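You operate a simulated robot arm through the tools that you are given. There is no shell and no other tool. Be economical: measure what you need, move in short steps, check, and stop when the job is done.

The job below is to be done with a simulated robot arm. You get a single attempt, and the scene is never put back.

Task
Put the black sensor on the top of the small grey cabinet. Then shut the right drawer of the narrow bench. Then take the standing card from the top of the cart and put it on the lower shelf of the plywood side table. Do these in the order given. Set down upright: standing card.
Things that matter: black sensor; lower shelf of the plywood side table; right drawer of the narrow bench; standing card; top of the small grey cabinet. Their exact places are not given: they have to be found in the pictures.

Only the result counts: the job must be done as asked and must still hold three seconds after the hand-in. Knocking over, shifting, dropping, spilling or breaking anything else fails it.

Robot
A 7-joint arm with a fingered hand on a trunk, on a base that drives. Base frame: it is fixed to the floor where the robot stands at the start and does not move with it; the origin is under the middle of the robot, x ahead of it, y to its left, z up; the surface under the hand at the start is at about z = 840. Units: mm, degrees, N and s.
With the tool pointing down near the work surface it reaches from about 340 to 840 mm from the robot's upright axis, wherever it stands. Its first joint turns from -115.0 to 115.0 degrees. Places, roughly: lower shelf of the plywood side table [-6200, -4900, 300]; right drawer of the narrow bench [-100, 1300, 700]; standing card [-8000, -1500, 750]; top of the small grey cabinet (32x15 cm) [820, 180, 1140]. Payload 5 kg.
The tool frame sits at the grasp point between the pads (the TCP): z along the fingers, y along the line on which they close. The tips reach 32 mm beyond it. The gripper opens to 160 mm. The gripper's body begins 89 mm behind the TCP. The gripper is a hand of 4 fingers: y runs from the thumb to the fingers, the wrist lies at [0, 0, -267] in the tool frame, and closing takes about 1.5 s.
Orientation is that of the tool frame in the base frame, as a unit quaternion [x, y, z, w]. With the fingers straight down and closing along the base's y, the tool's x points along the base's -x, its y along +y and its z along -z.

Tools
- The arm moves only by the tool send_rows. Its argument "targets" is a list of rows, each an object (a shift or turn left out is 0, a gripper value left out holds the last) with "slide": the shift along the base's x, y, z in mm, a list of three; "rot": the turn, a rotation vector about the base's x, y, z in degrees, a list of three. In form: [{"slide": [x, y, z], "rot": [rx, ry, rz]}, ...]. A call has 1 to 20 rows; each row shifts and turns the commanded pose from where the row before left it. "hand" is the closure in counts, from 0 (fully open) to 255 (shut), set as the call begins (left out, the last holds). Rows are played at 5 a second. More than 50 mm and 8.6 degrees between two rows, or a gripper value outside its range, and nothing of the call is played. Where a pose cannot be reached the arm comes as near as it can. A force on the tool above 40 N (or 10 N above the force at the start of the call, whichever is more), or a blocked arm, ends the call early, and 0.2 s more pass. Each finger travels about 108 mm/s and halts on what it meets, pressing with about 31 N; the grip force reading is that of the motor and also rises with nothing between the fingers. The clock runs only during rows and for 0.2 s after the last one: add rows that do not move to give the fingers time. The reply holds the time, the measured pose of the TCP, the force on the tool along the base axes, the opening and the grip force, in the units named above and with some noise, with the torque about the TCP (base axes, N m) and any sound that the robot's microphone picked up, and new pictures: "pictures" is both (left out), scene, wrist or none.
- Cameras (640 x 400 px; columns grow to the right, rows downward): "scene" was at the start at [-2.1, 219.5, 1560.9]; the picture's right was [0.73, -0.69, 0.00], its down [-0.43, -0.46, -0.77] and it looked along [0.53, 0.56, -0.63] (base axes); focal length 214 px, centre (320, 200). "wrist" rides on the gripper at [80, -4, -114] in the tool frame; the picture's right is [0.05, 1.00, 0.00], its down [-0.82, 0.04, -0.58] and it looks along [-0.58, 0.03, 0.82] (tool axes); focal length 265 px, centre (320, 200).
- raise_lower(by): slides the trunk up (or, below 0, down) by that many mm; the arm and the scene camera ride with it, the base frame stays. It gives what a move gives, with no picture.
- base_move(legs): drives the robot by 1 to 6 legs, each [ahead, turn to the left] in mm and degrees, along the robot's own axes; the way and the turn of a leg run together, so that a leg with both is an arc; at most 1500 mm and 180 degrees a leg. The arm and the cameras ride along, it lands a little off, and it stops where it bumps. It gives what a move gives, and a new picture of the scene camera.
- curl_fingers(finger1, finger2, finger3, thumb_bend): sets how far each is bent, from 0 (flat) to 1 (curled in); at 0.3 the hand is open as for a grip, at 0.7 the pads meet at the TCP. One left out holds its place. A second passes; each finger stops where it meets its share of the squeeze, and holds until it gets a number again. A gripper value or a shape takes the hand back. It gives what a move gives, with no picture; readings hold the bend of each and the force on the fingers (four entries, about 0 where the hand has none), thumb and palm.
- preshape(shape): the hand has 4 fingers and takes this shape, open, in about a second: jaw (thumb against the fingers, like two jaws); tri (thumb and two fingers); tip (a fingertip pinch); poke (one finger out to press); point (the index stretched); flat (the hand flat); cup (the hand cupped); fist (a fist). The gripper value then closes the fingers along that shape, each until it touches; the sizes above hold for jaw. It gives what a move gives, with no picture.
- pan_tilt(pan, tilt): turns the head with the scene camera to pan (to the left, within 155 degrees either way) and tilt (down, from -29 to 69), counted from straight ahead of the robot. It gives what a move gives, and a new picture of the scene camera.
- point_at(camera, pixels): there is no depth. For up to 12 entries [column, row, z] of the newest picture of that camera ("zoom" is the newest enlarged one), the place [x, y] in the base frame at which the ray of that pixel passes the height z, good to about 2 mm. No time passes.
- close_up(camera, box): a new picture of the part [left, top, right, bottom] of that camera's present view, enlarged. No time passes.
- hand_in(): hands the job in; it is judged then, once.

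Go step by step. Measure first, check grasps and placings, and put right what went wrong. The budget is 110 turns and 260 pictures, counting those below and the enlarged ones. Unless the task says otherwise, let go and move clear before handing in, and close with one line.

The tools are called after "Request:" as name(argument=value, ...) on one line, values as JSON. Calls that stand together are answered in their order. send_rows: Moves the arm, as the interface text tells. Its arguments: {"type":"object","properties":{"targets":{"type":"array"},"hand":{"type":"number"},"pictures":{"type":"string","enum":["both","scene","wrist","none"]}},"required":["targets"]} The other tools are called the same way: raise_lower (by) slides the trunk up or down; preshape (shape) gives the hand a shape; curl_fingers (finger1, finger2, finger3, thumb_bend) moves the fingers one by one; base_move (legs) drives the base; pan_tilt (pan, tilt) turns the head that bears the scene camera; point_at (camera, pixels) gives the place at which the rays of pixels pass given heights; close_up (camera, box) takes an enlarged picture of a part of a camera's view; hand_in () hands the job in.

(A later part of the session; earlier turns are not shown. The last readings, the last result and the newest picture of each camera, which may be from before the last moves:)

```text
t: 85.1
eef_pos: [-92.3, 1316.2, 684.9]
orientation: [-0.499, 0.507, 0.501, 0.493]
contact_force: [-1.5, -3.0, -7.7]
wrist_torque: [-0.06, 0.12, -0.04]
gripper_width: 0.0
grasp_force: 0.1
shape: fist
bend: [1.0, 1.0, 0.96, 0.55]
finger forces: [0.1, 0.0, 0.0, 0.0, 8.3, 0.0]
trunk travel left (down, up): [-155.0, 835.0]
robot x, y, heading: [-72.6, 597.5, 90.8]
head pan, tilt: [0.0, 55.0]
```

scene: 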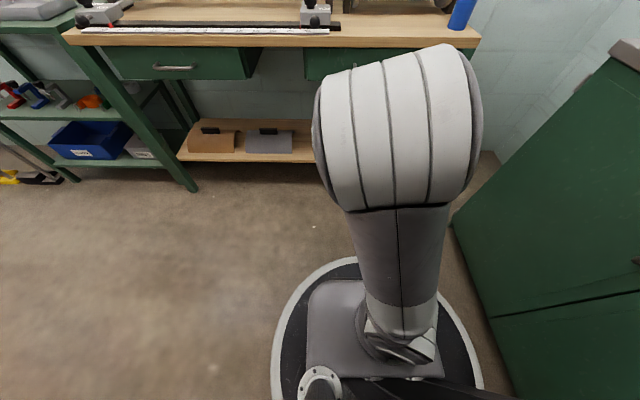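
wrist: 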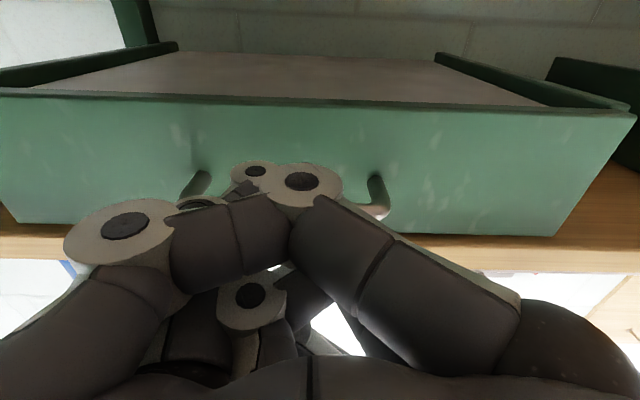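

The panels remain level, so the drawer is shut and the thumb now slips under the handle. I'll drop the hand 35 mm first so it doesn't hook the handle, then back away and look.

Request:
raise_lower(by=-40)

Request:
base_move(legs=[[-350, 0]])

Request:
send_rows(targets=[{}], pictures="wrist")

```text
t: 85.9
eef_pos: [-93.4, 1316.6, 644.8]
orientation: [-0.499, 0.506, 0.502, 0.494]
contact_force: [-0.5, 0.2, -0.4]
wrist_torque: [-0.01, 0.0, -0.03]
gripper_width: 0.0
grasp_force: 0.1
shape: fist
bend: [1.0, 1.0, 0.96, 0.55]
finger forces: [0.0, 0.0, 0.0, 0.0, 0.0, 0.1]
trunk travel left (down, up): [-115.0, 875.0]
robot x, y, heading: [-76.7, 592.6, 90.9]
head pan, tilt: [0.0, 55.0]
```

```text
t: 88.2
eef_pos: [-93.3, 968.0, 643.9]
orientation: [-0.502, 0.504, 0.505, 0.49]
contact_force: [-0.5, 0.7, -0.2]
wrist_torque: [0.02, 0.01, 0.02]
gripper_width: 0.0
grasp_force: 0.0
shape: fist
bend: [1.0, 1.0, 0.96, 0.55]
finger forces: [0.0, 0.1, 0.0, 0.1, 0.0, 0.0]
trunk travel left (down, up): [-115.0, 875.0]
robot x, y, heading: [-70.4, 244.1, 91.3]
head pan, tilt: [0.0, 55.0]
```

scene: 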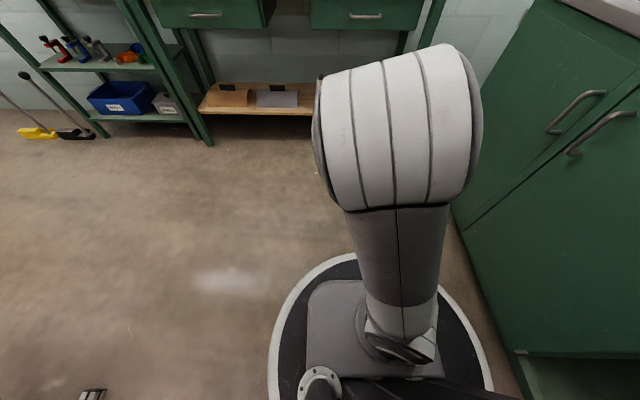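

```text
t: 88.6
eef_pos: [-93.3, 967.8, 645.0]
orientation: [-0.501, 0.504, 0.504, 0.491]
contact_force: [1.4, 0.1, 0.6]
wrist_torque: [0.01, 0.0, 0.02]
gripper_width: 0.0
grasp_force: 0.0
shape: fist
bend: [1.0, 1.0, 0.96, 0.55]
finger forces: [0.0, 0.1, 0.0, 0.1, 0.0, 0.1]
trunk travel left (down, up): [-115.0, 875.0]
robot x, y, heading: [-66.4, 243.4, 91.4]
head pan, tilt: [0.0, 55.0]
```

wrist: 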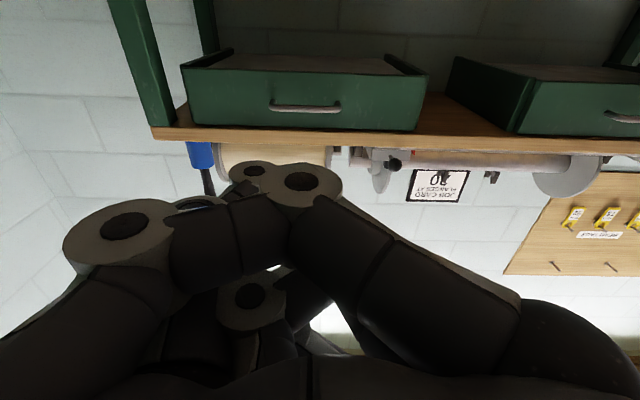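

Both drawers look equally shut. Raise the trunk, turn the tool back down, and check from above.

Request:
raise_lower(by=560)

Request:
send_rows(targets=[{"rot": [-8.5, 0, 0]}, {"rot": [-8.5, 0, 0]}, {"rot": [-8.5, 0, 0]}, {"rot": [-8.5, 0, 0]}, {"rot": [-8.5, 0, 0]}, {"slide": [0, -20, 0], "rot": [-8.5, 0, 0]}, {"slide": [0, -20, 0], "rot": [-8.5, 0, 0]}, {"slide": [0, -30, 0], "rot": [-8.5, 0, 0]}, {"slide": [0, -40, 0], "rot": [-8.5, 0, 0]}, {"slide": [0, -40, 0], "rot": [-8.5, 0, 0]}, {"slide": [0, -40, 0], "rot": [-5, 0, 0]}, {"slide": [0, -40, 0]}, {}], pictures="scene")

```text
refused: 560 is not a number from -400 to 400
```

```text
t: 91.4
eef_pos: [-92.6, 736.4, 646.2]
orientation: [-0.701, 0.713, 0.001, -0.008]
contact_force: [-0.5, -0.1, 0.7]
wrist_torque: [0.01, 0.01, -0.02]
gripper_width: 0.1
grasp_force: 0.2
shape: fist
bend: [1.0, 1.0, 0.96, 0.54]
finger forces: [0.1, 0.0, 0.0, 0.0, 0.0, 0.1]
trunk travel left (down, up): [-115.0, 875.0]
robot x, y, heading: [-71.3, 247.1, 91.3]
head pan, tilt: [0.0, 55.0]
```

scene: 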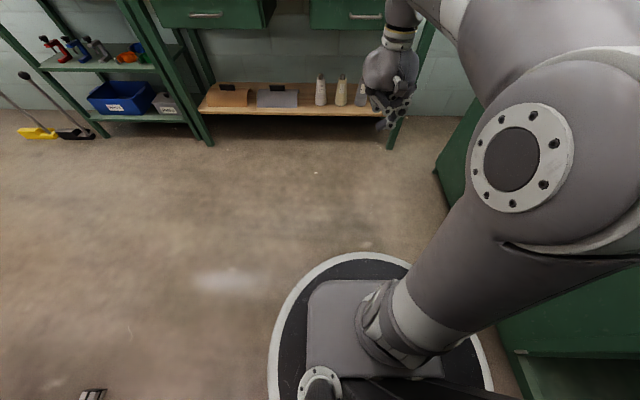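

Tool is down again. Raise the trunk in two steps and look.

Request:
raise_lower(by=400)

Request:
raise_lower(by=160)

Request:
pan_tilt(pan=0, tilt=45)

Request:
close_up(camera="scene", box=[200, 100, 440, 250])

Request:
pan_tilt(pan=115, tilt=25)

```text
t: 95.2
eef_pos: [-93.2, 736.6, 1046.2]
orientation: [-0.701, 0.713, 0.001, -0.008]
contact_force: [0.5, 1.1, 0.2]
wrist_torque: [-0.02, -0.04, -0.02]
gripper_width: 0.1
grasp_force: 0.1
shape: fist
bend: [1.0, 1.0, 0.96, 0.54]
finger forces: [0.0, 0.1, 0.1, 0.1, 0.0, 0.1]
trunk travel left (down, up): [-515.0, 475.0]
robot x, y, heading: [-67.2, 246.9, 91.5]
head pan, tilt: [0.0, 55.0]
```

```text
t: 97.0
eef_pos: [-93.1, 737.3, 1206.2]
orientation: [-0.701, 0.713, 0.0, -0.008]
contact_force: [-1.1, -0.6, -0.1]
wrist_torque: [-0.01, 0.02, -0.05]
gripper_width: 0.1
grasp_force: 0.0
shape: fist
bend: [1.0, 1.0, 0.96, 0.54]
finger forces: [0.1, 0.0, 0.0, 0.0, 0.0, 0.0]
trunk travel left (down, up): [-675.0, 315.0]
robot x, y, heading: [-69.2, 246.5, 91.4]
head pan, tilt: [0.0, 55.0]
```

```text
t: 97.8
eef_pos: [-92.3, 736.4, 1207.8]
orientation: [-0.701, 0.713, 0.0, -0.009]
contact_force: [0.5, 0.1, 0.0]
wrist_torque: [0.0, 0.01, -0.02]
gripper_width: 0.2
grasp_force: 0.1
shape: fist
bend: [1.0, 1.0, 0.96, 0.54]
finger forces: [0.0, 0.0, 0.1, 0.0, 0.1, 0.1]
trunk travel left (down, up): [-675.0, 315.0]
robot x, y, heading: [-69.7, 244.3, 91.7]
head pan, tilt: [0.0, 45.0]
```

scene: 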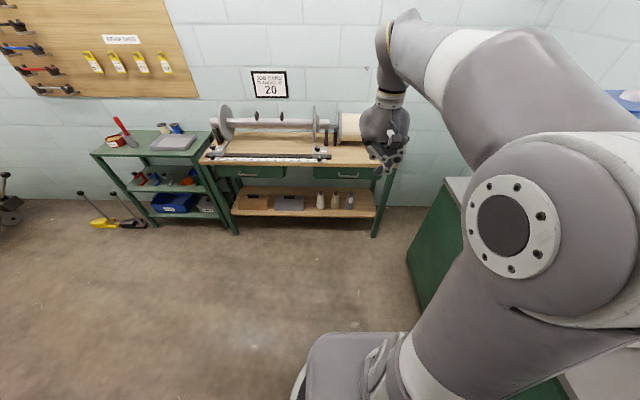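

```text
2.67 times, centred on (320, 175) of scene
```

zoom: 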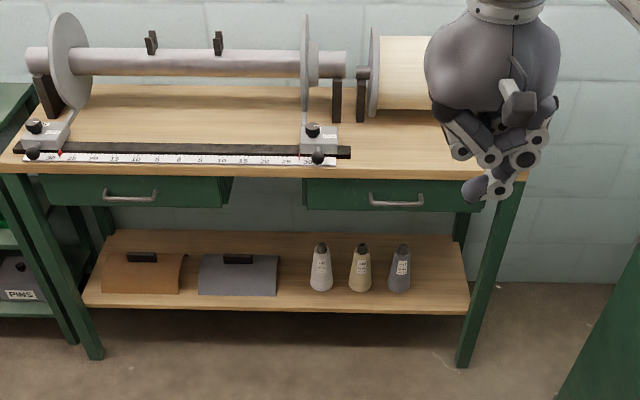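

```text
t: 99.7
eef_pos: [-92.7, 736.8, 1206.5]
orientation: [-0.7, 0.714, 0.0, -0.008]
contact_force: [-0.9, 0.0, 0.0]
wrist_torque: [-0.01, 0.03, -0.02]
gripper_width: 0.2
grasp_force: 0.0
shape: fist
bend: [1.0, 1.0, 0.96, 0.54]
finger forces: [0.0, 0.0, 0.1, 0.0, 0.0, 0.0]
trunk travel left (down, up): [-675.0, 315.0]
robot x, y, heading: [-66.3, 245.1, 91.6]
head pan, tilt: [115.0, 25.0]
```

scene: 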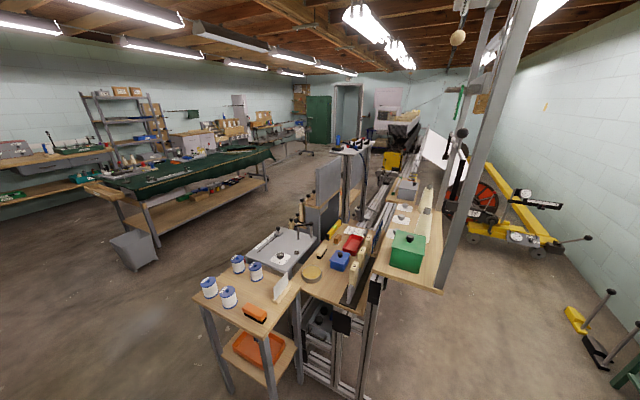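

Drawer is shut, bench undisturbed. Now zoom toward the far end: cart expected around (373,128), side table around (269,135).

Request:
close_up(camera="scene", box=[330, 70, 450, 150])

Request:
close_up(camera="scene", box=[200, 80, 340, 170])

Request:
close_up(camera="scene", box=[120, 130, 460, 340])

```text
5.00 times, centred on (390, 110) of scene
```

zoom: 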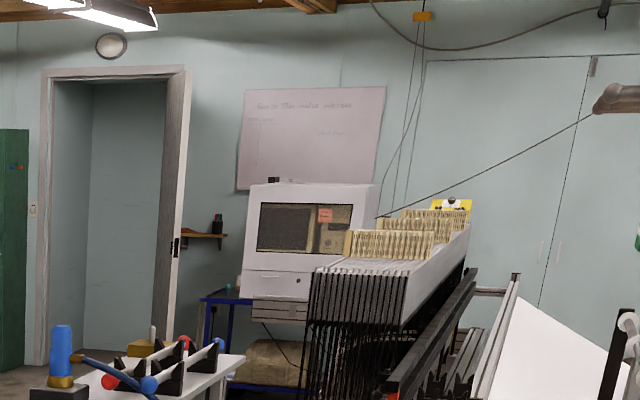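

```text
4.44 times, centred on (270, 125) of scene
```

zoom: 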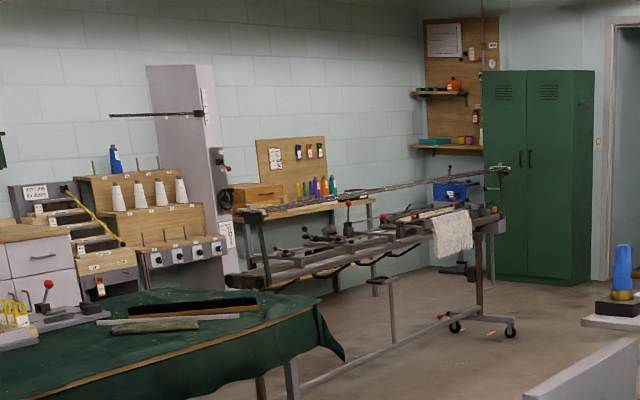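

```text
1.88 times, centred on (290, 235) of scene
```

zoom: 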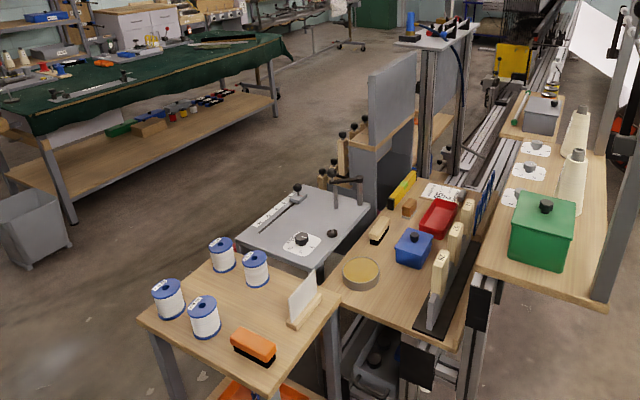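

Rich scene. I need floor coordinates of obstacles along the corridor between the green-cloth table and the loom.

Request:
point_at(camera="scene", pixels=[[228, 390, 0], [157, 246, 0], [268, 190, 0], [140, 272, 0], [195, 298, 750], [245, 235, 750], [315, 165, 900], [305, 153, 0], [340, 155, 900], [300, 170, 0], [330, 143, 0], [60, 330, 0]])

Request:
pan_tilt(pan=125, tilt=45)

```text
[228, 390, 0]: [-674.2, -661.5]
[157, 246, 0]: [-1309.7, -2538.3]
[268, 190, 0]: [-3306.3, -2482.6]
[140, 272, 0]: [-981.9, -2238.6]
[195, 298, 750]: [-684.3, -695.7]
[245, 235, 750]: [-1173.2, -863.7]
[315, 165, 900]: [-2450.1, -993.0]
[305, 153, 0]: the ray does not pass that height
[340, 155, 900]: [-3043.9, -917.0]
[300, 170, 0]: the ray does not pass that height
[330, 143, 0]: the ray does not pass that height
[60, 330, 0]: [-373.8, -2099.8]
```

```text
t: 100.5
eef_pos: [-92.3, 737.2, 1207.3]
orientation: [-0.7, 0.714, 0.001, -0.008]
contact_force: [-0.4, 0.8, 0.1]
wrist_torque: [0.02, -0.02, -0.01]
gripper_width: 0.0
grasp_force: 0.2
shape: fist
bend: [1.0, 1.0, 0.96, 0.54]
finger forces: [0.1, 0.1, 0.0, 0.0, 0.0, 0.0]
trunk travel left (down, up): [-675.0, 315.0]
robot x, y, heading: [-68.1, 248.0, 91.5]
head pan, tilt: [125.0, 45.0]
```

scene: 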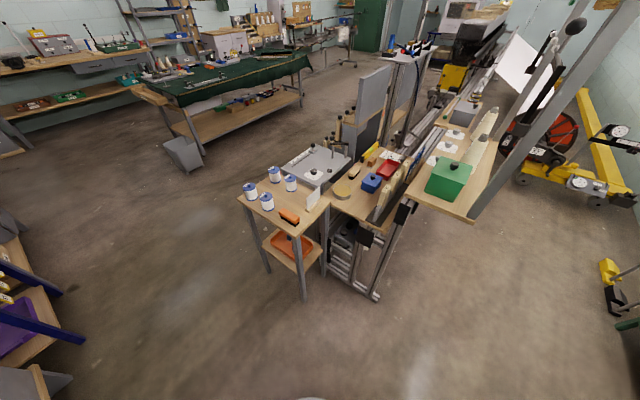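

Request:
point_at(camera="scene", pixels=[[305, 302, 0], [268, 272, 0], [378, 300, 0], [85, 343, 0], [62, 294, 0], [200, 172, 0], [165, 155, 0], [300, 106, 0], [310, 60, 850], [145, 95, 850], [320, 66, 0], [300, 240, 750]])

```text
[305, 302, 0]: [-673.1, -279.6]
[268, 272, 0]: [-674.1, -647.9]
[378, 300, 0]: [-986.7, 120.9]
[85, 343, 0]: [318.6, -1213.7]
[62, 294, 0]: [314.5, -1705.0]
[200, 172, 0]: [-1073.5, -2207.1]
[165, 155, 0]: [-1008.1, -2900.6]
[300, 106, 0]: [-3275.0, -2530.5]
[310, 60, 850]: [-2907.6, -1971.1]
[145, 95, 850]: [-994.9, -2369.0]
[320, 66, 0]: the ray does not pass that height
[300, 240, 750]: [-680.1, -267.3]
```

Free gap: x between −674 and 314. I'll raise the trunk so the arm clears everything, then turn and drive to about (−200,−1550).

Request:
raise_lower(by=310)

Request:
base_move(legs=[[0, 87], [0, 87], [1500, 0], [300, 0]])

Request:
pan_tilt(pan=-85, tilt=25)

```text
t: 103.6
eef_pos: [-92.8, 736.2, 1516.5]
orientation: [-0.701, 0.713, 0.001, -0.007]
contact_force: [0.0, -0.1, -0.3]
wrist_torque: [-0.02, 0.0, 0.01]
gripper_width: 0.0
grasp_force: 0.0
shape: fist
bend: [1.0, 1.0, 0.96, 0.54]
finger forces: [0.0, 0.0, 0.0, 0.1, 0.0, 0.0]
trunk travel left (down, up): [-985.0, 5.0]
robot x, y, heading: [-67.1, 244.9, 91.7]
head pan, tilt: [125.0, 45.0]
```

```text
t: 119.7
eef_pos: [-434.9, -1978.2, 1516.5]
orientation: [0.776, 0.631, 0.008, 0.002]
contact_force: [0.4, -0.7, 0.2]
wrist_torque: [0.04, -0.04, -0.03]
gripper_width: 0.0
grasp_force: 0.1
shape: fist
bend: [0.99, 1.0, 0.96, 0.54]
finger forces: [0.1, 0.0, 0.0, 0.0, 0.0, 0.0]
trunk travel left (down, up): [-985.0, 5.0]
robot x, y, heading: [-362.3, -1490.6, -99.1]
head pan, tilt: [125.0, 45.0]
```

scene: 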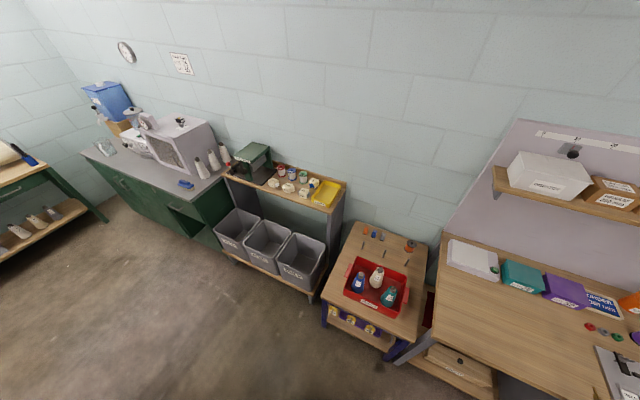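

```text
t: 122.7
eef_pos: [-433.8, -1978.5, 1516.7]
orientation: [0.775, 0.631, 0.008, 0.001]
contact_force: [-0.2, -0.6, -0.1]
wrist_torque: [-0.01, 0.02, 0.02]
gripper_width: 0.1
grasp_force: 0.1
shape: fist
bend: [0.99, 1.0, 0.96, 0.54]
finger forces: [0.0, 0.1, 0.0, 0.0, 0.0, 0.0]
trunk travel left (down, up): [-985.0, 5.0]
robot x, y, heading: [-366.7, -1491.8, -99.1]
head pan, tilt: [-85.0, 25.0]
```

scene: 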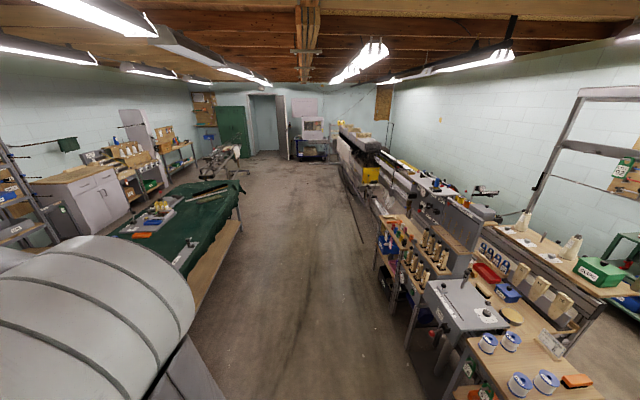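

Clear corridor to the far end; the blue cart is at (312,148). Measure corridor edges.

Request:
point_at(camera="scene", pixels=[[195, 308, 0], [240, 230, 0], [243, 190, 850], [215, 240, 850], [410, 352, 0], [362, 243, 0], [343, 190, 0], [312, 162, 0], [405, 260, 700], [420, 300, 900], [365, 160, 900]])

Request:
close_up(camera="scene", box=[240, 90, 400, 190])

Request:
close_up(camera="scene", box=[0, 90, 250, 246])

```text
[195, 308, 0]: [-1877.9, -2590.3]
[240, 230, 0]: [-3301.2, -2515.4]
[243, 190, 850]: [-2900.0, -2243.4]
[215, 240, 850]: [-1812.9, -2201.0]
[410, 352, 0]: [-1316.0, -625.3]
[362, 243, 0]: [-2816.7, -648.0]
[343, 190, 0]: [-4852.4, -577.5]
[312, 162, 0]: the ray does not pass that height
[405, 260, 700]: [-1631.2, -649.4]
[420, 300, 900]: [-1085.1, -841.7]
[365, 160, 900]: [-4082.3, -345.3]
```

```text
4.00 times, centred on (320, 140) of scene
```

zoom: 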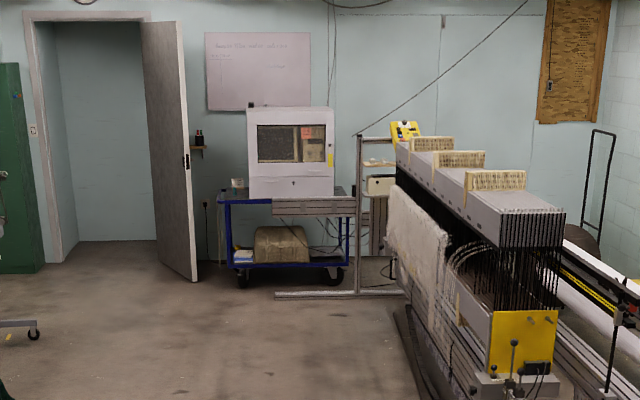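

```text
2.56 times, centred on (125, 168) of scene
```

zoom: 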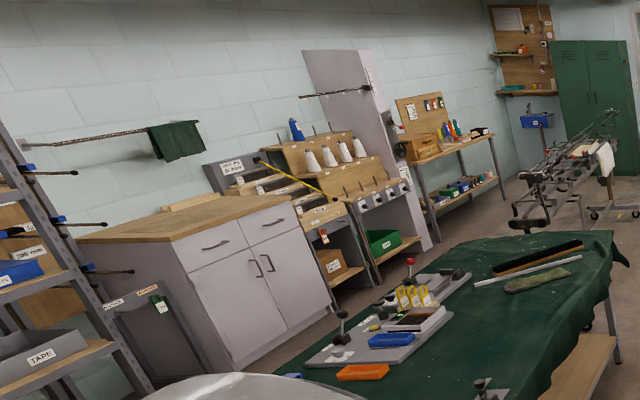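

Now turn right to heading 180 and start down the corridor.

Request:
base_move(legs=[[0, -81]])

```text
t: 126.6
eef_pos: [-857.8, -1496.0, 1517.1]
orientation: [1.0, -0.028, 0.004, 0.007]
contact_force: [0.2, 0.7, 0.6]
wrist_torque: [-0.01, -0.02, 0.01]
gripper_width: 0.0
grasp_force: 0.0
shape: fist
bend: [0.98, 1.0, 0.96, 0.54]
finger forces: [0.0, 0.0, 0.0, 0.0, 0.1, 0.1]
trunk travel left (down, up): [-985.0, 5.0]
robot x, y, heading: [-368.2, -1489.9, 179.3]
head pan, tilt: [-85.0, 25.0]
```

scene: 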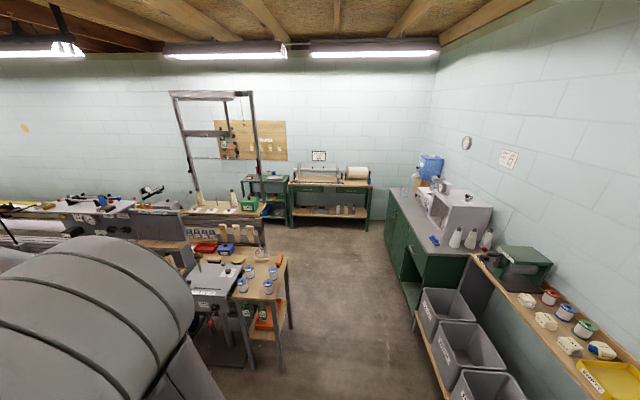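

Request:
base_move(legs=[[1500, 0], [1500, 0], [1500, 0]])

Request:
pan_tilt(pan=0, tilt=30)

```text
t: 148.0
eef_pos: [-5331.5, -1164.0, 1515.8]
orientation: [0.998, -0.066, 0.005, 0.008]
contact_force: [0.5, 0.2, 0.4]
wrist_torque: [0.0, 0.0, 0.04]
gripper_width: 0.1
grasp_force: 0.1
shape: fist
bend: [0.97, 1.0, 0.96, 0.54]
finger forces: [0.0, 0.0, 0.1, 0.0, 0.0, 0.1]
trunk travel left (down, up): [-985.0, 5.0]
robot x, y, heading: [-4841.2, -1197.6, 174.6]
head pan, tilt: [-85.0, 25.0]
```

scene: 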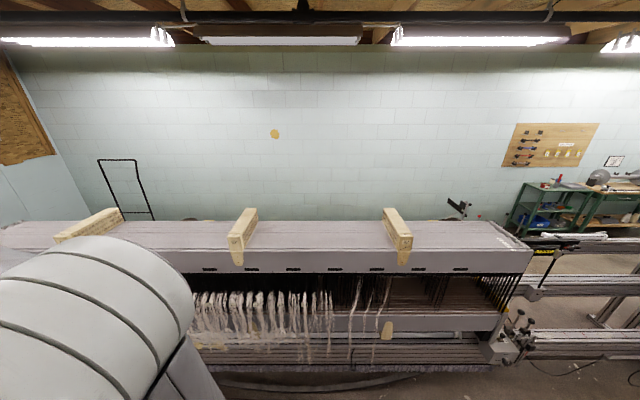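

```text
t: 149.6
eef_pos: [-5330.1, -1162.6, 1517.2]
orientation: [0.998, -0.067, 0.005, 0.006]
contact_force: [-0.3, 0.1, -0.2]
wrist_torque: [0.0, -0.01, 0.0]
gripper_width: 0.0
grasp_force: 0.0
shape: fist
bend: [0.97, 1.0, 0.96, 0.54]
finger forces: [0.0, 0.0, 0.0, 0.0, 0.0, 0.1]
trunk travel left (down, up): [-985.0, 5.0]
robot x, y, heading: [-4844.1, -1195.7, 174.8]
head pan, tilt: [0.0, 30.0]
```

scene: 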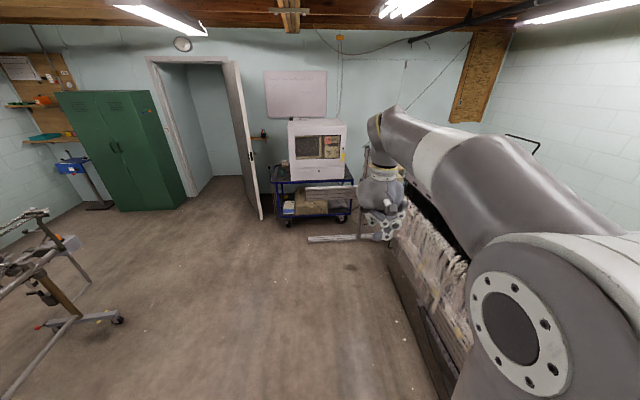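

Request:
close_up(camera="scene", box=[250, 110, 390, 250])

Request:
point_at(camera="scene", pixels=[[287, 222, 0], [342, 222, 0], [310, 241, 0], [385, 238, 0], [272, 182, 750], [353, 184, 750], [281, 166, 750], [262, 218, 0], [118, 322, 0], [75, 345, 0], [60, 240, 800], [75, 285, 0]])

```text
2.86 times, centred on (320, 180) of scene
```

zoom: 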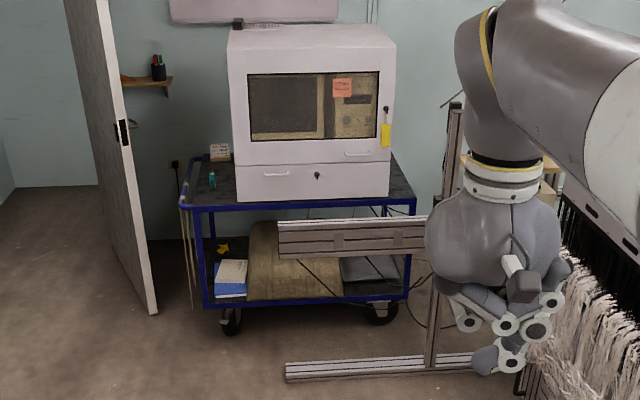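

```text
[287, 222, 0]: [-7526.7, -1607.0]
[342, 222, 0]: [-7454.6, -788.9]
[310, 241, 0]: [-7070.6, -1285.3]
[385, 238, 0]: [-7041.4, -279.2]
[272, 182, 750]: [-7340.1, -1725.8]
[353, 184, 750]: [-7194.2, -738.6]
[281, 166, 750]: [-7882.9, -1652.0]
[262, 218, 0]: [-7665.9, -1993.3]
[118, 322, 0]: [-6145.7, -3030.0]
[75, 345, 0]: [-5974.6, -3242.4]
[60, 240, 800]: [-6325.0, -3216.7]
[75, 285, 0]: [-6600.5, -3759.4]
```

The card stands at the cart's left end near zoom (220,152), with a small cyan object in front. I'll approach the left side, to about (−6600,−1800).

Request:
base_move(legs=[[0, 24.5], [1500, 0], [350, 0], [0, -19]])

Request:
pan_tilt(pan=0, tilt=38)

```text
t: 161.2
eef_pos: [-7048.7, -1822.3, 1516.4]
orientation: [1.0, -0.023, 0.005, 0.006]
contact_force: [0.6, 1.0, -1.0]
wrist_torque: [-0.06, -0.01, 0.01]
gripper_width: 0.0
grasp_force: 0.1
shape: fist
bend: [0.96, 1.0, 0.96, 0.54]
finger forces: [0.0, 0.0, 0.0, 0.0, 0.0, 0.1]
trunk travel left (down, up): [-985.0, 5.0]
robot x, y, heading: [-6555.0, -1812.7, 179.7]
head pan, tilt: [0.0, 30.0]
```

scene: 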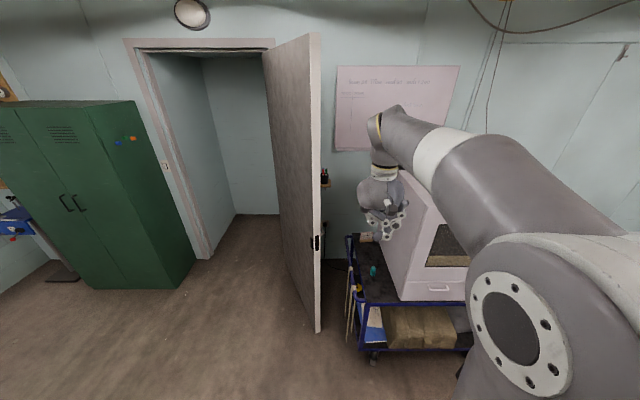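

```text
t: 161.9
eef_pos: [-7048.2, -1824.5, 1517.4]
orientation: [1.0, -0.024, 0.005, 0.006]
contact_force: [0.2, -0.6, -0.8]
wrist_torque: [-0.03, 0.01, -0.04]
gripper_width: 0.0
grasp_force: 0.1
shape: fist
bend: [0.97, 1.0, 0.96, 0.54]
finger forces: [0.1, 0.1, 0.0, 0.0, 0.0, 0.0]
trunk travel left (down, up): [-985.0, 5.0]
robot x, y, heading: [-6555.7, -1811.8, 179.9]
head pan, tilt: [0.0, 38.0]
```

scene: 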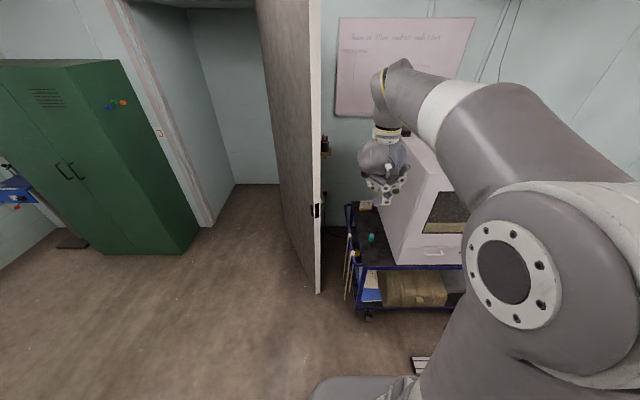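

Request:
close_up(camera="scene", box=[320, 180, 440, 290])

Request:
point_at(camera="scene", pixels=[[365, 208, 750], [366, 200, 790], [371, 243, 750], [363, 267, 750], [352, 207, 750], [318, 293, 0], [370, 318, 0], [415, 360, 0], [400, 262, 750]])

```text
3.64 times, centred on (380, 235) of scene
```

zoom: 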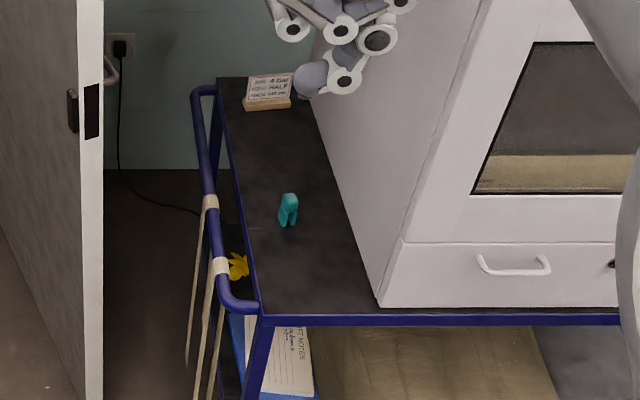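

```text
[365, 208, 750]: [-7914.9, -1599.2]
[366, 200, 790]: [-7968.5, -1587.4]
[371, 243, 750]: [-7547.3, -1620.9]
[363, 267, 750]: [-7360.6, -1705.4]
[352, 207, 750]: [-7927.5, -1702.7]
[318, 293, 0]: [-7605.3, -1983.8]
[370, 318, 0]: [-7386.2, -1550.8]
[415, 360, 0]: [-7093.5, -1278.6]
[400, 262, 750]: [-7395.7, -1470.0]
```

Card at about (−7930,−1600), in a wood block. Before deciding on the grasp, look at the side table (to the left) and at the base's disc.

Request:
pan_tilt(pan=97, tilt=28)

Request:
close_up(camera="scene", box=[220, 130, 420, 255])

Request:
point_at(camera="scene", pixels=[[320, 200, 300], [320, 180, 300], [320, 180, 800]])

```text
t: 163.6
eef_pos: [-7048.4, -1824.0, 1516.4]
orientation: [1.0, -0.023, 0.005, 0.006]
contact_force: [0.0, 0.5, 0.6]
wrist_torque: [0.0, 0.02, 0.01]
gripper_width: 0.1
grasp_force: 0.0
shape: fist
bend: [0.96, 1.0, 0.96, 0.54]
finger forces: [0.1, 0.0, 0.1, 0.0, 0.0, 0.1]
trunk travel left (down, up): [-985.0, 5.0]
robot x, y, heading: [-6557.9, -1814.9, 179.6]
head pan, tilt: [97.0, 28.0]
```

scene: 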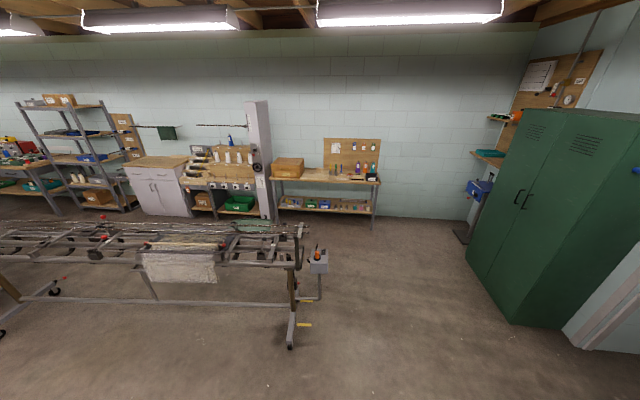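

```text
3.20 times, centred on (320, 192) of scene
```

zoom: 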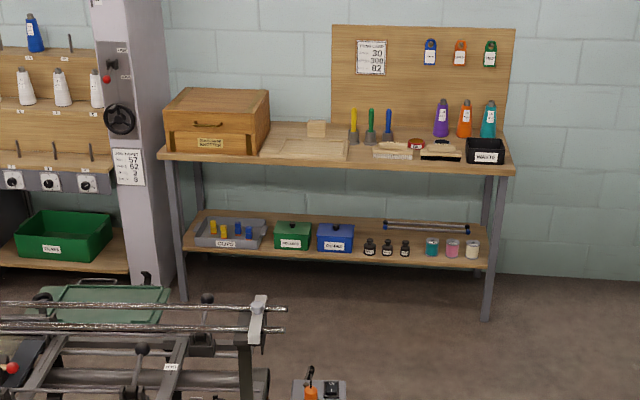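

```text
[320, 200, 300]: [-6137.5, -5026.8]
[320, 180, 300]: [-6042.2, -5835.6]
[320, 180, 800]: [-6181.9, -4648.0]
```

Shelf of the side table is seen; it faces +y. Now approach the card from the lower left: go to (−6680,−2300), face 150°, and then advance.

Request:
base_move(legs=[[0, 76], [500, 0], [0, -104]])

Request:
pan_tilt(pan=0, tilt=60)

```text
t: 174.4
eef_pos: [-7095.0, -2051.0, 1516.7]
orientation: [0.956, -0.292, 0.003, 0.008]
contact_force: [-0.7, -0.1, -0.2]
wrist_torque: [0.01, 0.0, 0.01]
gripper_width: 0.0
grasp_force: 0.0
shape: fist
bend: [0.96, 1.0, 0.96, 0.54]
finger forces: [0.1, 0.0, 0.0, 0.1, 0.0, 0.0]
trunk travel left (down, up): [-985.0, 5.0]
robot x, y, heading: [-6670.9, -2299.3, 148.8]
head pan, tilt: [97.0, 28.0]
```

scene: 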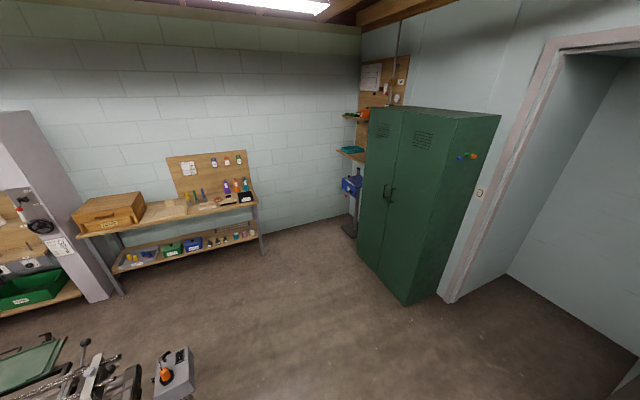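

```text
t: 176.1
eef_pos: [-7094.5, -2051.6, 1516.1]
orientation: [0.957, -0.291, 0.003, 0.008]
contact_force: [0.1, -0.8, -0.6]
wrist_torque: [0.01, 0.01, 0.01]
gripper_width: 0.0
grasp_force: 0.1
shape: fist
bend: [0.96, 1.0, 0.96, 0.54]
finger forces: [0.1, 0.1, 0.1, 0.0, 0.1, 0.1]
trunk travel left (down, up): [-985.0, 5.0]
robot x, y, heading: [-6665.8, -2297.3, 148.7]
head pan, tilt: [0.0, 60.0]
```

scene: 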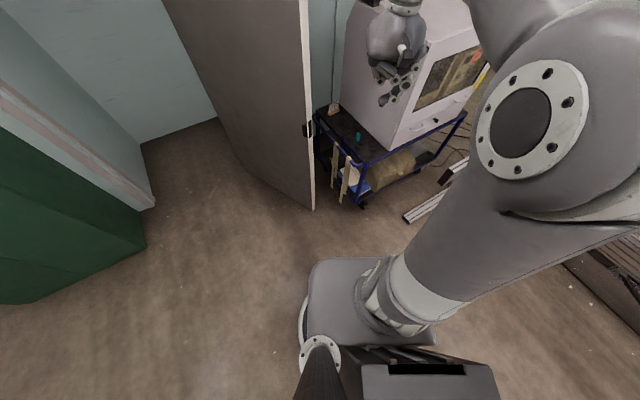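

Request:
point_at(camera="scene", pixels=[[300, 340, 100], [300, 340, 200], [304, 300, 100], [312, 209, 0], [362, 207, 0], [361, 163, 750], [405, 220, 0], [333, 113, 750], [334, 103, 790]])

Request:
close_up(camera="scene", box=[300, 80, 400, 180])

```text
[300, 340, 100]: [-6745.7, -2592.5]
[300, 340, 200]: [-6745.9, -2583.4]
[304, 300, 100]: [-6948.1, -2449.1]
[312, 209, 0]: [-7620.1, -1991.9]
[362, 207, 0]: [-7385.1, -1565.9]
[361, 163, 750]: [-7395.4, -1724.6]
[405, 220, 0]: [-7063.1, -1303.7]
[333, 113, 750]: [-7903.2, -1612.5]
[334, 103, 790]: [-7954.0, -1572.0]
```

```text
4.00 times, centred on (350, 130) of scene
```

zoom: 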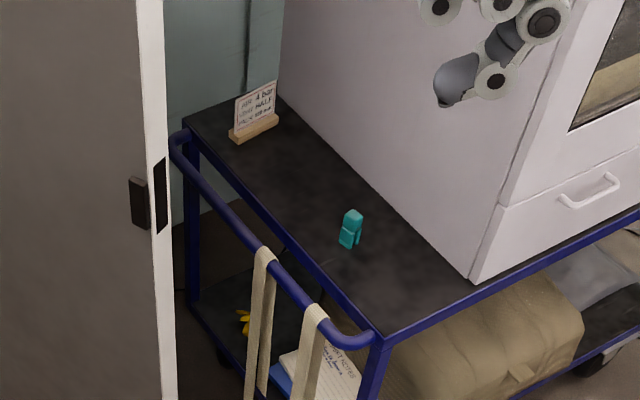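

Card base ends at zoom (229,138) and (279,122); measure. Then shift the hand right and set the jaw.

Request:
point_at(camera="scene", pixels=[[327.5, 115.5, 750], [339.75, 111, 750], [340, 108, 765], [327.3, 112.5, 765], [339, 100.5, 830], [329, 105, 830], [331, 96, 750], [321, 100, 750], [356, 133, 750]])

Request:
preshape(shape="jaw")

Request:
send_rows(targets=[{"slide": [20, 35, 0]}, {"slide": [20, 35, 0]}, {"slide": [20, 35, 0]}, {"slide": [15, 25, 0]}, {}], pictures="wrist")

```text
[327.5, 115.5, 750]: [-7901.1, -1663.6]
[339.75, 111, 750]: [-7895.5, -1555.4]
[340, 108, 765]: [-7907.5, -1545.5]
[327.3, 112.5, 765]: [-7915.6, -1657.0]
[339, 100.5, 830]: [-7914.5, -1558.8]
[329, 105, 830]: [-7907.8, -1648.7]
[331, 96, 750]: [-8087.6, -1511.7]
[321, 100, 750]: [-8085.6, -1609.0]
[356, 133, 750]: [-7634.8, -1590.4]
```

```text
t: 177.0
eef_pos: [-7094.0, -2050.9, 1517.2]
orientation: [0.956, -0.292, 0.003, 0.007]
contact_force: [-0.9, 0.6, 0.8]
wrist_torque: [-0.03, -0.01, 0.01]
gripper_width: 160.0
grasp_force: 0.0
shape: jaw
bend: [0.3, 0.3, 0.3, 0.3]
finger forces: [0.0, 0.0, 0.1, 0.1, 0.0, 0.0]
trunk travel left (down, up): [-985.0, 5.0]
robot x, y, heading: [-6666.0, -2297.7, 148.5]
head pan, tilt: [0.0, 60.0]
```

```text
t: 178.2
eef_pos: [-7020.4, -1923.0, 1517.5]
orientation: [0.957, -0.291, 0.003, 0.007]
contact_force: [-0.4, 0.2, 0.1]
wrist_torque: [0.01, -0.01, 0.02]
gripper_width: 159.8
grasp_force: 0.0
shape: jaw
bend: [0.3, 0.3, 0.3, 0.3]
finger forces: [0.0, 0.1, 0.1, 0.0, 0.1, 0.0]
trunk travel left (down, up): [-985.0, 5.0]
robot x, y, heading: [-6666.9, -2298.0, 148.8]
head pan, tilt: [0.0, 60.0]
```

wrist: 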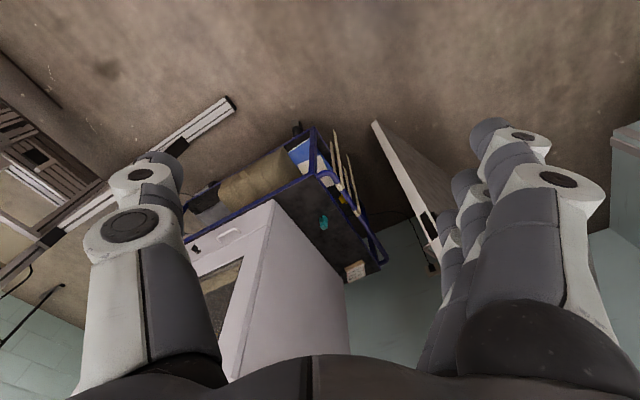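

Card: x≈−7905, y −1660…−1553, about 105 mm wide. I'll pinch it across its thickness (along x) with a tilt toward +y. Drive to (−7200,−2010).

Request:
base_move(legs=[[600, 2.5]])

Request:
send_rows(targets=[{"rot": [0, 0, -8]}, {"rot": [0, 0, -8]}, {"rot": [0, 0, -8]}, {"rot": [0, 0, -8]}, {"rot": [0, 0, -8]}, {"rot": [0, 0, -8]}, {"rot": [0, 0, -8]}, {"rot": [0, 0, -3]}, {}])

```text
t: 181.7
eef_pos: [-7572.6, -1616.8, 1518.8]
orientation: [0.961, -0.276, 0.003, 0.007]
contact_force: [-0.2, -0.7, -0.7]
wrist_torque: [-0.04, -0.02, 0.01]
gripper_width: 160.1
grasp_force: 0.0
shape: jaw
bend: [0.3, 0.3, 0.3, 0.3]
finger forces: [0.0, 0.0, 0.0, 0.0, 0.0, 0.0]
trunk travel left (down, up): [-985.0, 5.0]
robot x, y, heading: [-7205.3, -1982.2, 150.8]
head pan, tilt: [0.0, 60.0]
```

scene: 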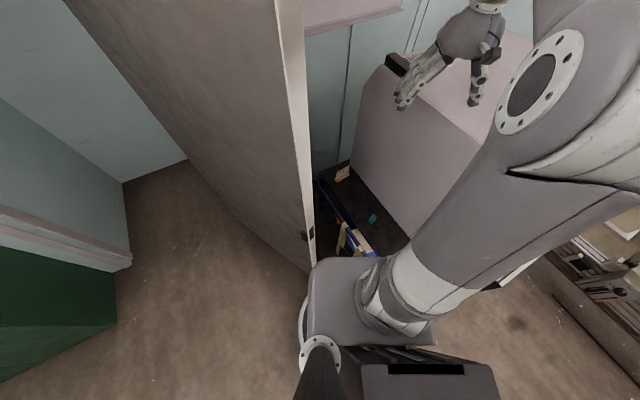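

```text
t: 183.7
eef_pos: [-7571.0, -1618.1, 1517.4]
orientation: [-0.701, 0.713, 0.001, -0.007]
contact_force: [-0.7, -0.1, -0.6]
wrist_torque: [0.04, -0.03, 0.02]
gripper_width: 159.9
grasp_force: 0.1
shape: jaw
bend: [0.3, 0.3, 0.3, 0.3]
finger forces: [0.0, 0.0, 0.0, 0.1, 0.0, 0.1]
trunk travel left (down, up): [-985.0, 5.0]
robot x, y, heading: [-7203.0, -1981.3, 150.6]
head pan, tilt: [0.0, 60.0]
```

scene: 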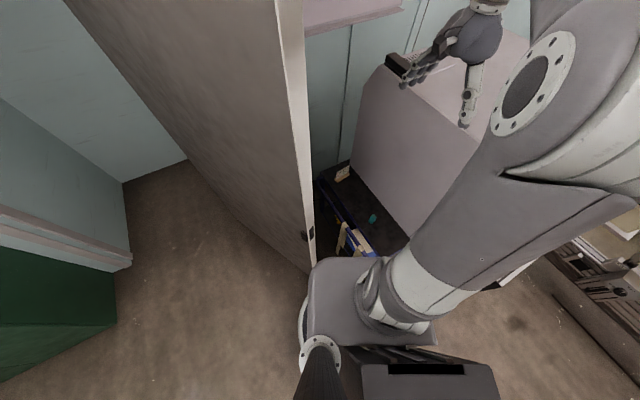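
wrist: 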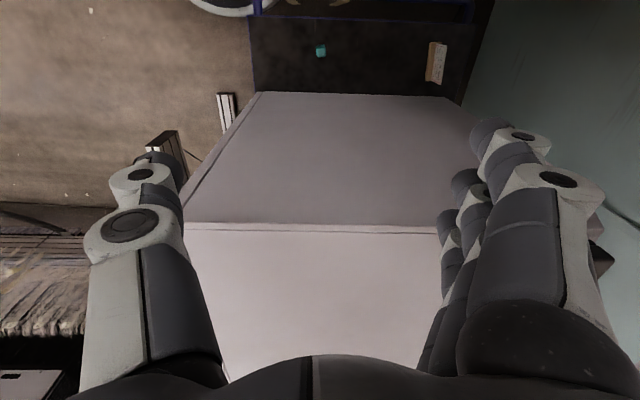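

Wrist view shows the card at (436,62). Measure it.

Request:
close_up(camera="wrist", box=[380, 20, 500, 110])

Request:
point_at(camera="wrist", pixels=[[428, 82, 770], [430, 42, 770], [440, 85, 770], [445, 43, 770], [462, 105, 750], [450, 97, 750], [320, 51, 750]])

Request:
close_up(camera="scene", box=[310, 150, 400, 240])

```text
4.44 times, centred on (440, 65) of wrist
```

zoom: 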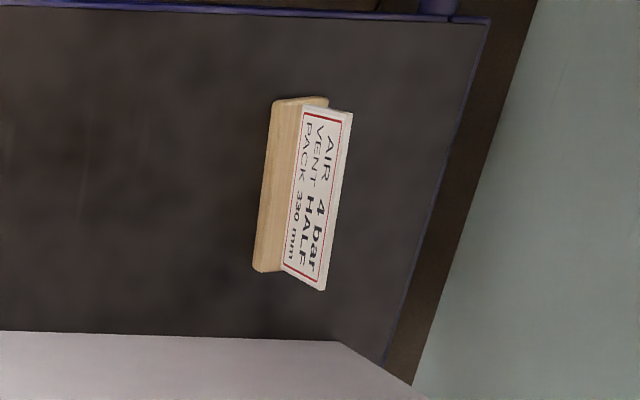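

```text
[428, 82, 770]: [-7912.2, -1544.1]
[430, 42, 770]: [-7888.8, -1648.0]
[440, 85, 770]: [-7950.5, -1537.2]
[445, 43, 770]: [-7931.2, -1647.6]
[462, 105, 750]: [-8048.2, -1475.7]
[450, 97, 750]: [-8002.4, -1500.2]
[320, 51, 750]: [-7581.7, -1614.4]
```

```text
4.44 times, centred on (355, 195) of scene
```

zoom: 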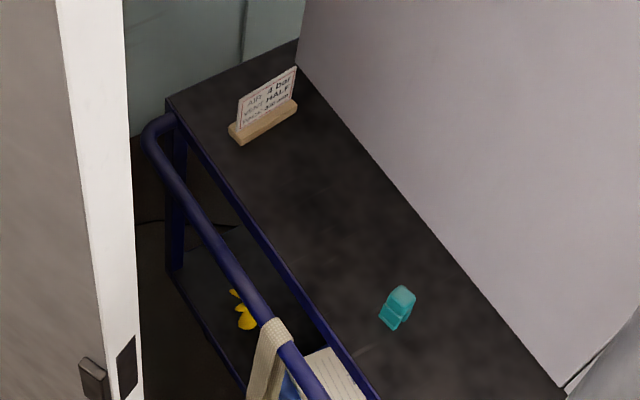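

Request:
point_at(camera="scene", pixels=[[336.5, 172, 790], [336.5, 172, 820], [336.5, 172, 850], [349.6, 165.1, 820], [334.5, 180, 750], [337.5, 182.5, 750], [349.9, 174.3, 755], [318.3, 172.5, 850]])

Request:
point_at(camera="wrist", pixels=[[447.2, 44.7, 790], [447.2, 44.7, 820], [447.2, 44.7, 850], [441.6, 85.3, 820], [427.7, 81, 768], [432, 42.5, 768]])

```text
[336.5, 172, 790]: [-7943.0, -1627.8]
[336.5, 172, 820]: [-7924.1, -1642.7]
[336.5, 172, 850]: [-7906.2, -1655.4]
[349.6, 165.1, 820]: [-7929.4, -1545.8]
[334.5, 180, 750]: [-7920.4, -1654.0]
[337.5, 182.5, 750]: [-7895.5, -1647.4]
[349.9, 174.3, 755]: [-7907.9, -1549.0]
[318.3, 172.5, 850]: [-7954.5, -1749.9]
```

```text
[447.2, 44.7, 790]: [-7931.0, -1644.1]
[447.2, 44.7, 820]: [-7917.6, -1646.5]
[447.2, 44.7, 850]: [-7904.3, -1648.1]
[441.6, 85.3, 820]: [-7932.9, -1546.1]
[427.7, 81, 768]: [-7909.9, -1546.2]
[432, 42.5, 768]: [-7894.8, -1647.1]
```

Card top z≈825, centre (−7924,−1596), turned ≈9°. I'll yaw/tilt the hand, move to y≈−1640 beside the white box, and lower the trunk 250.

Request:
send_rows(targets=[{"rot": [0, 0, 8.5], "slide": [0, -10, 0]}, {"rot": [8, 0, 0], "slide": [0, -10, 0]}, {"rot": [8, 0, 0]}, {"rot": [5.5, 0.8, 0]}, {}], pictures="none")

Request:
raise_lower(by=-250)

Request:
send_rows(targets=[{}])

```text
t: 184.9
eef_pos: [-7573.2, -1636.5, 1515.3]
orientation: [0.74, -0.648, -0.128, -0.127]
contact_force: [-0.1, 0.3, 0.5]
wrist_torque: [-0.03, 0.03, 0.01]
gripper_width: 160.0
grasp_force: 0.0
shape: jaw
bend: [0.3, 0.3, 0.3, 0.3]
finger forces: [0.0, 0.0, 0.0, 0.1, 0.0, 0.0]
trunk travel left (down, up): [-985.0, 5.0]
robot x, y, heading: [-7209.3, -1982.9, 150.3]
head pan, tilt: [0.0, 60.0]
```

```text
t: 187.5
eef_pos: [-7572.6, -1636.9, 1267.6]
orientation: [0.74, -0.648, -0.128, -0.127]
contact_force: [0.8, -0.1, -0.1]
wrist_torque: [-0.01, 0.01, 0.0]
gripper_width: 159.9
grasp_force: 0.1
shape: jaw
bend: [0.3, 0.3, 0.3, 0.3]
finger forces: [0.0, 0.1, 0.1, 0.0, 0.0, 0.0]
trunk travel left (down, up): [-735.0, 255.0]
robot x, y, heading: [-7205.5, -1982.3, 150.2]
head pan, tilt: [0.0, 60.0]
```

```text
t: 187.9
eef_pos: [-7573.2, -1637.3, 1267.7]
orientation: [0.74, -0.648, -0.128, -0.128]
contact_force: [0.4, -0.5, 0.1]
wrist_torque: [0.04, -0.02, -0.01]
gripper_width: 160.0
grasp_force: 0.1
shape: jaw
bend: [0.3, 0.3, 0.3, 0.3]
finger forces: [0.0, 0.0, 0.0, 0.0, 0.1, 0.0]
trunk travel left (down, up): [-735.0, 255.0]
robot x, y, heading: [-7207.1, -1981.5, 150.4]
head pan, tilt: [0.0, 60.0]
```

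scene: 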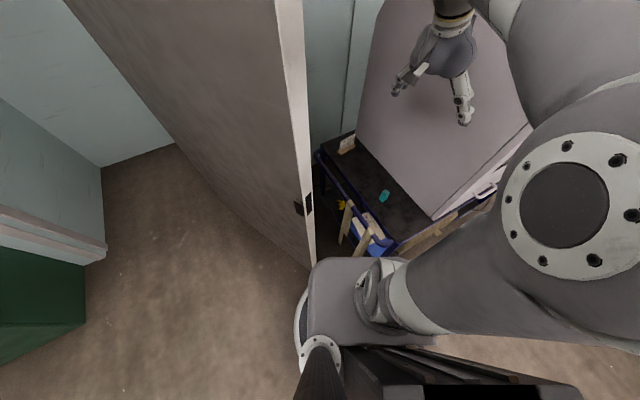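
wrist: 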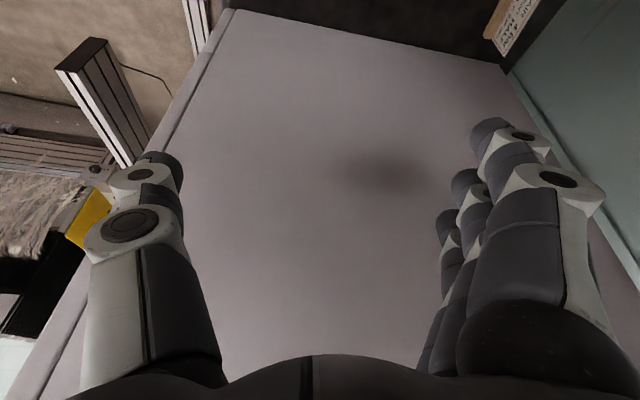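

Hand is beside the box's left wall. Move back toward the card while descending to z≈960.

Request:
send_rows(targets=[{"slide": [-20, 0, -40]}, {"slide": [-25, 0, -40]}, {"slide": [-35, 0, -30]}, {"slide": [-35, 0, -30]}, {"slide": [-35, 0, -30]}, {"slide": [-38, 0, -30]}, {"slide": [-40, 5, -28]}, {"slide": [-40, 5, -28]}, {"slide": [-40, 5, -28]}, {"slide": [-40, 5, -20]}, {}])

```text
t: 190.3
eef_pos: [-7923.5, -1618.4, 963.1]
orientation: [0.739, -0.648, -0.128, -0.128]
contact_force: [-0.9, -0.6, 0.4]
wrist_torque: [-0.02, -0.02, 0.01]
gripper_width: 160.1
grasp_force: 0.0
shape: jaw
bend: [0.3, 0.3, 0.3, 0.3]
finger forces: [0.0, 0.1, 0.0, 0.0, 0.0, 0.0]
trunk travel left (down, up): [-735.0, 255.0]
robot x, y, heading: [-7207.0, -1983.4, 150.5]
head pan, tilt: [0.0, 60.0]
```

scene: 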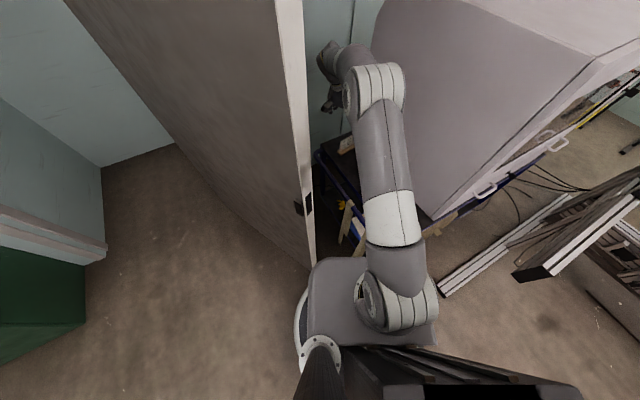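
wrist: 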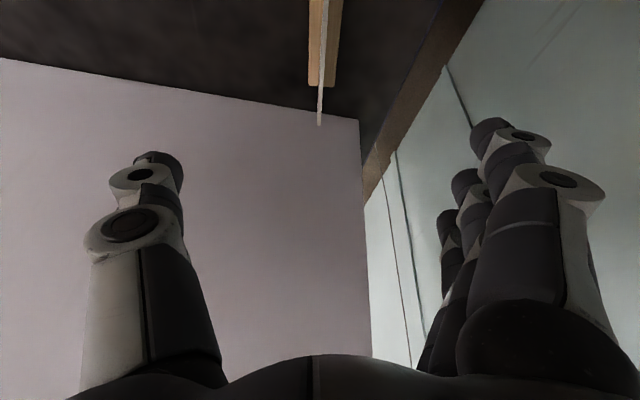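

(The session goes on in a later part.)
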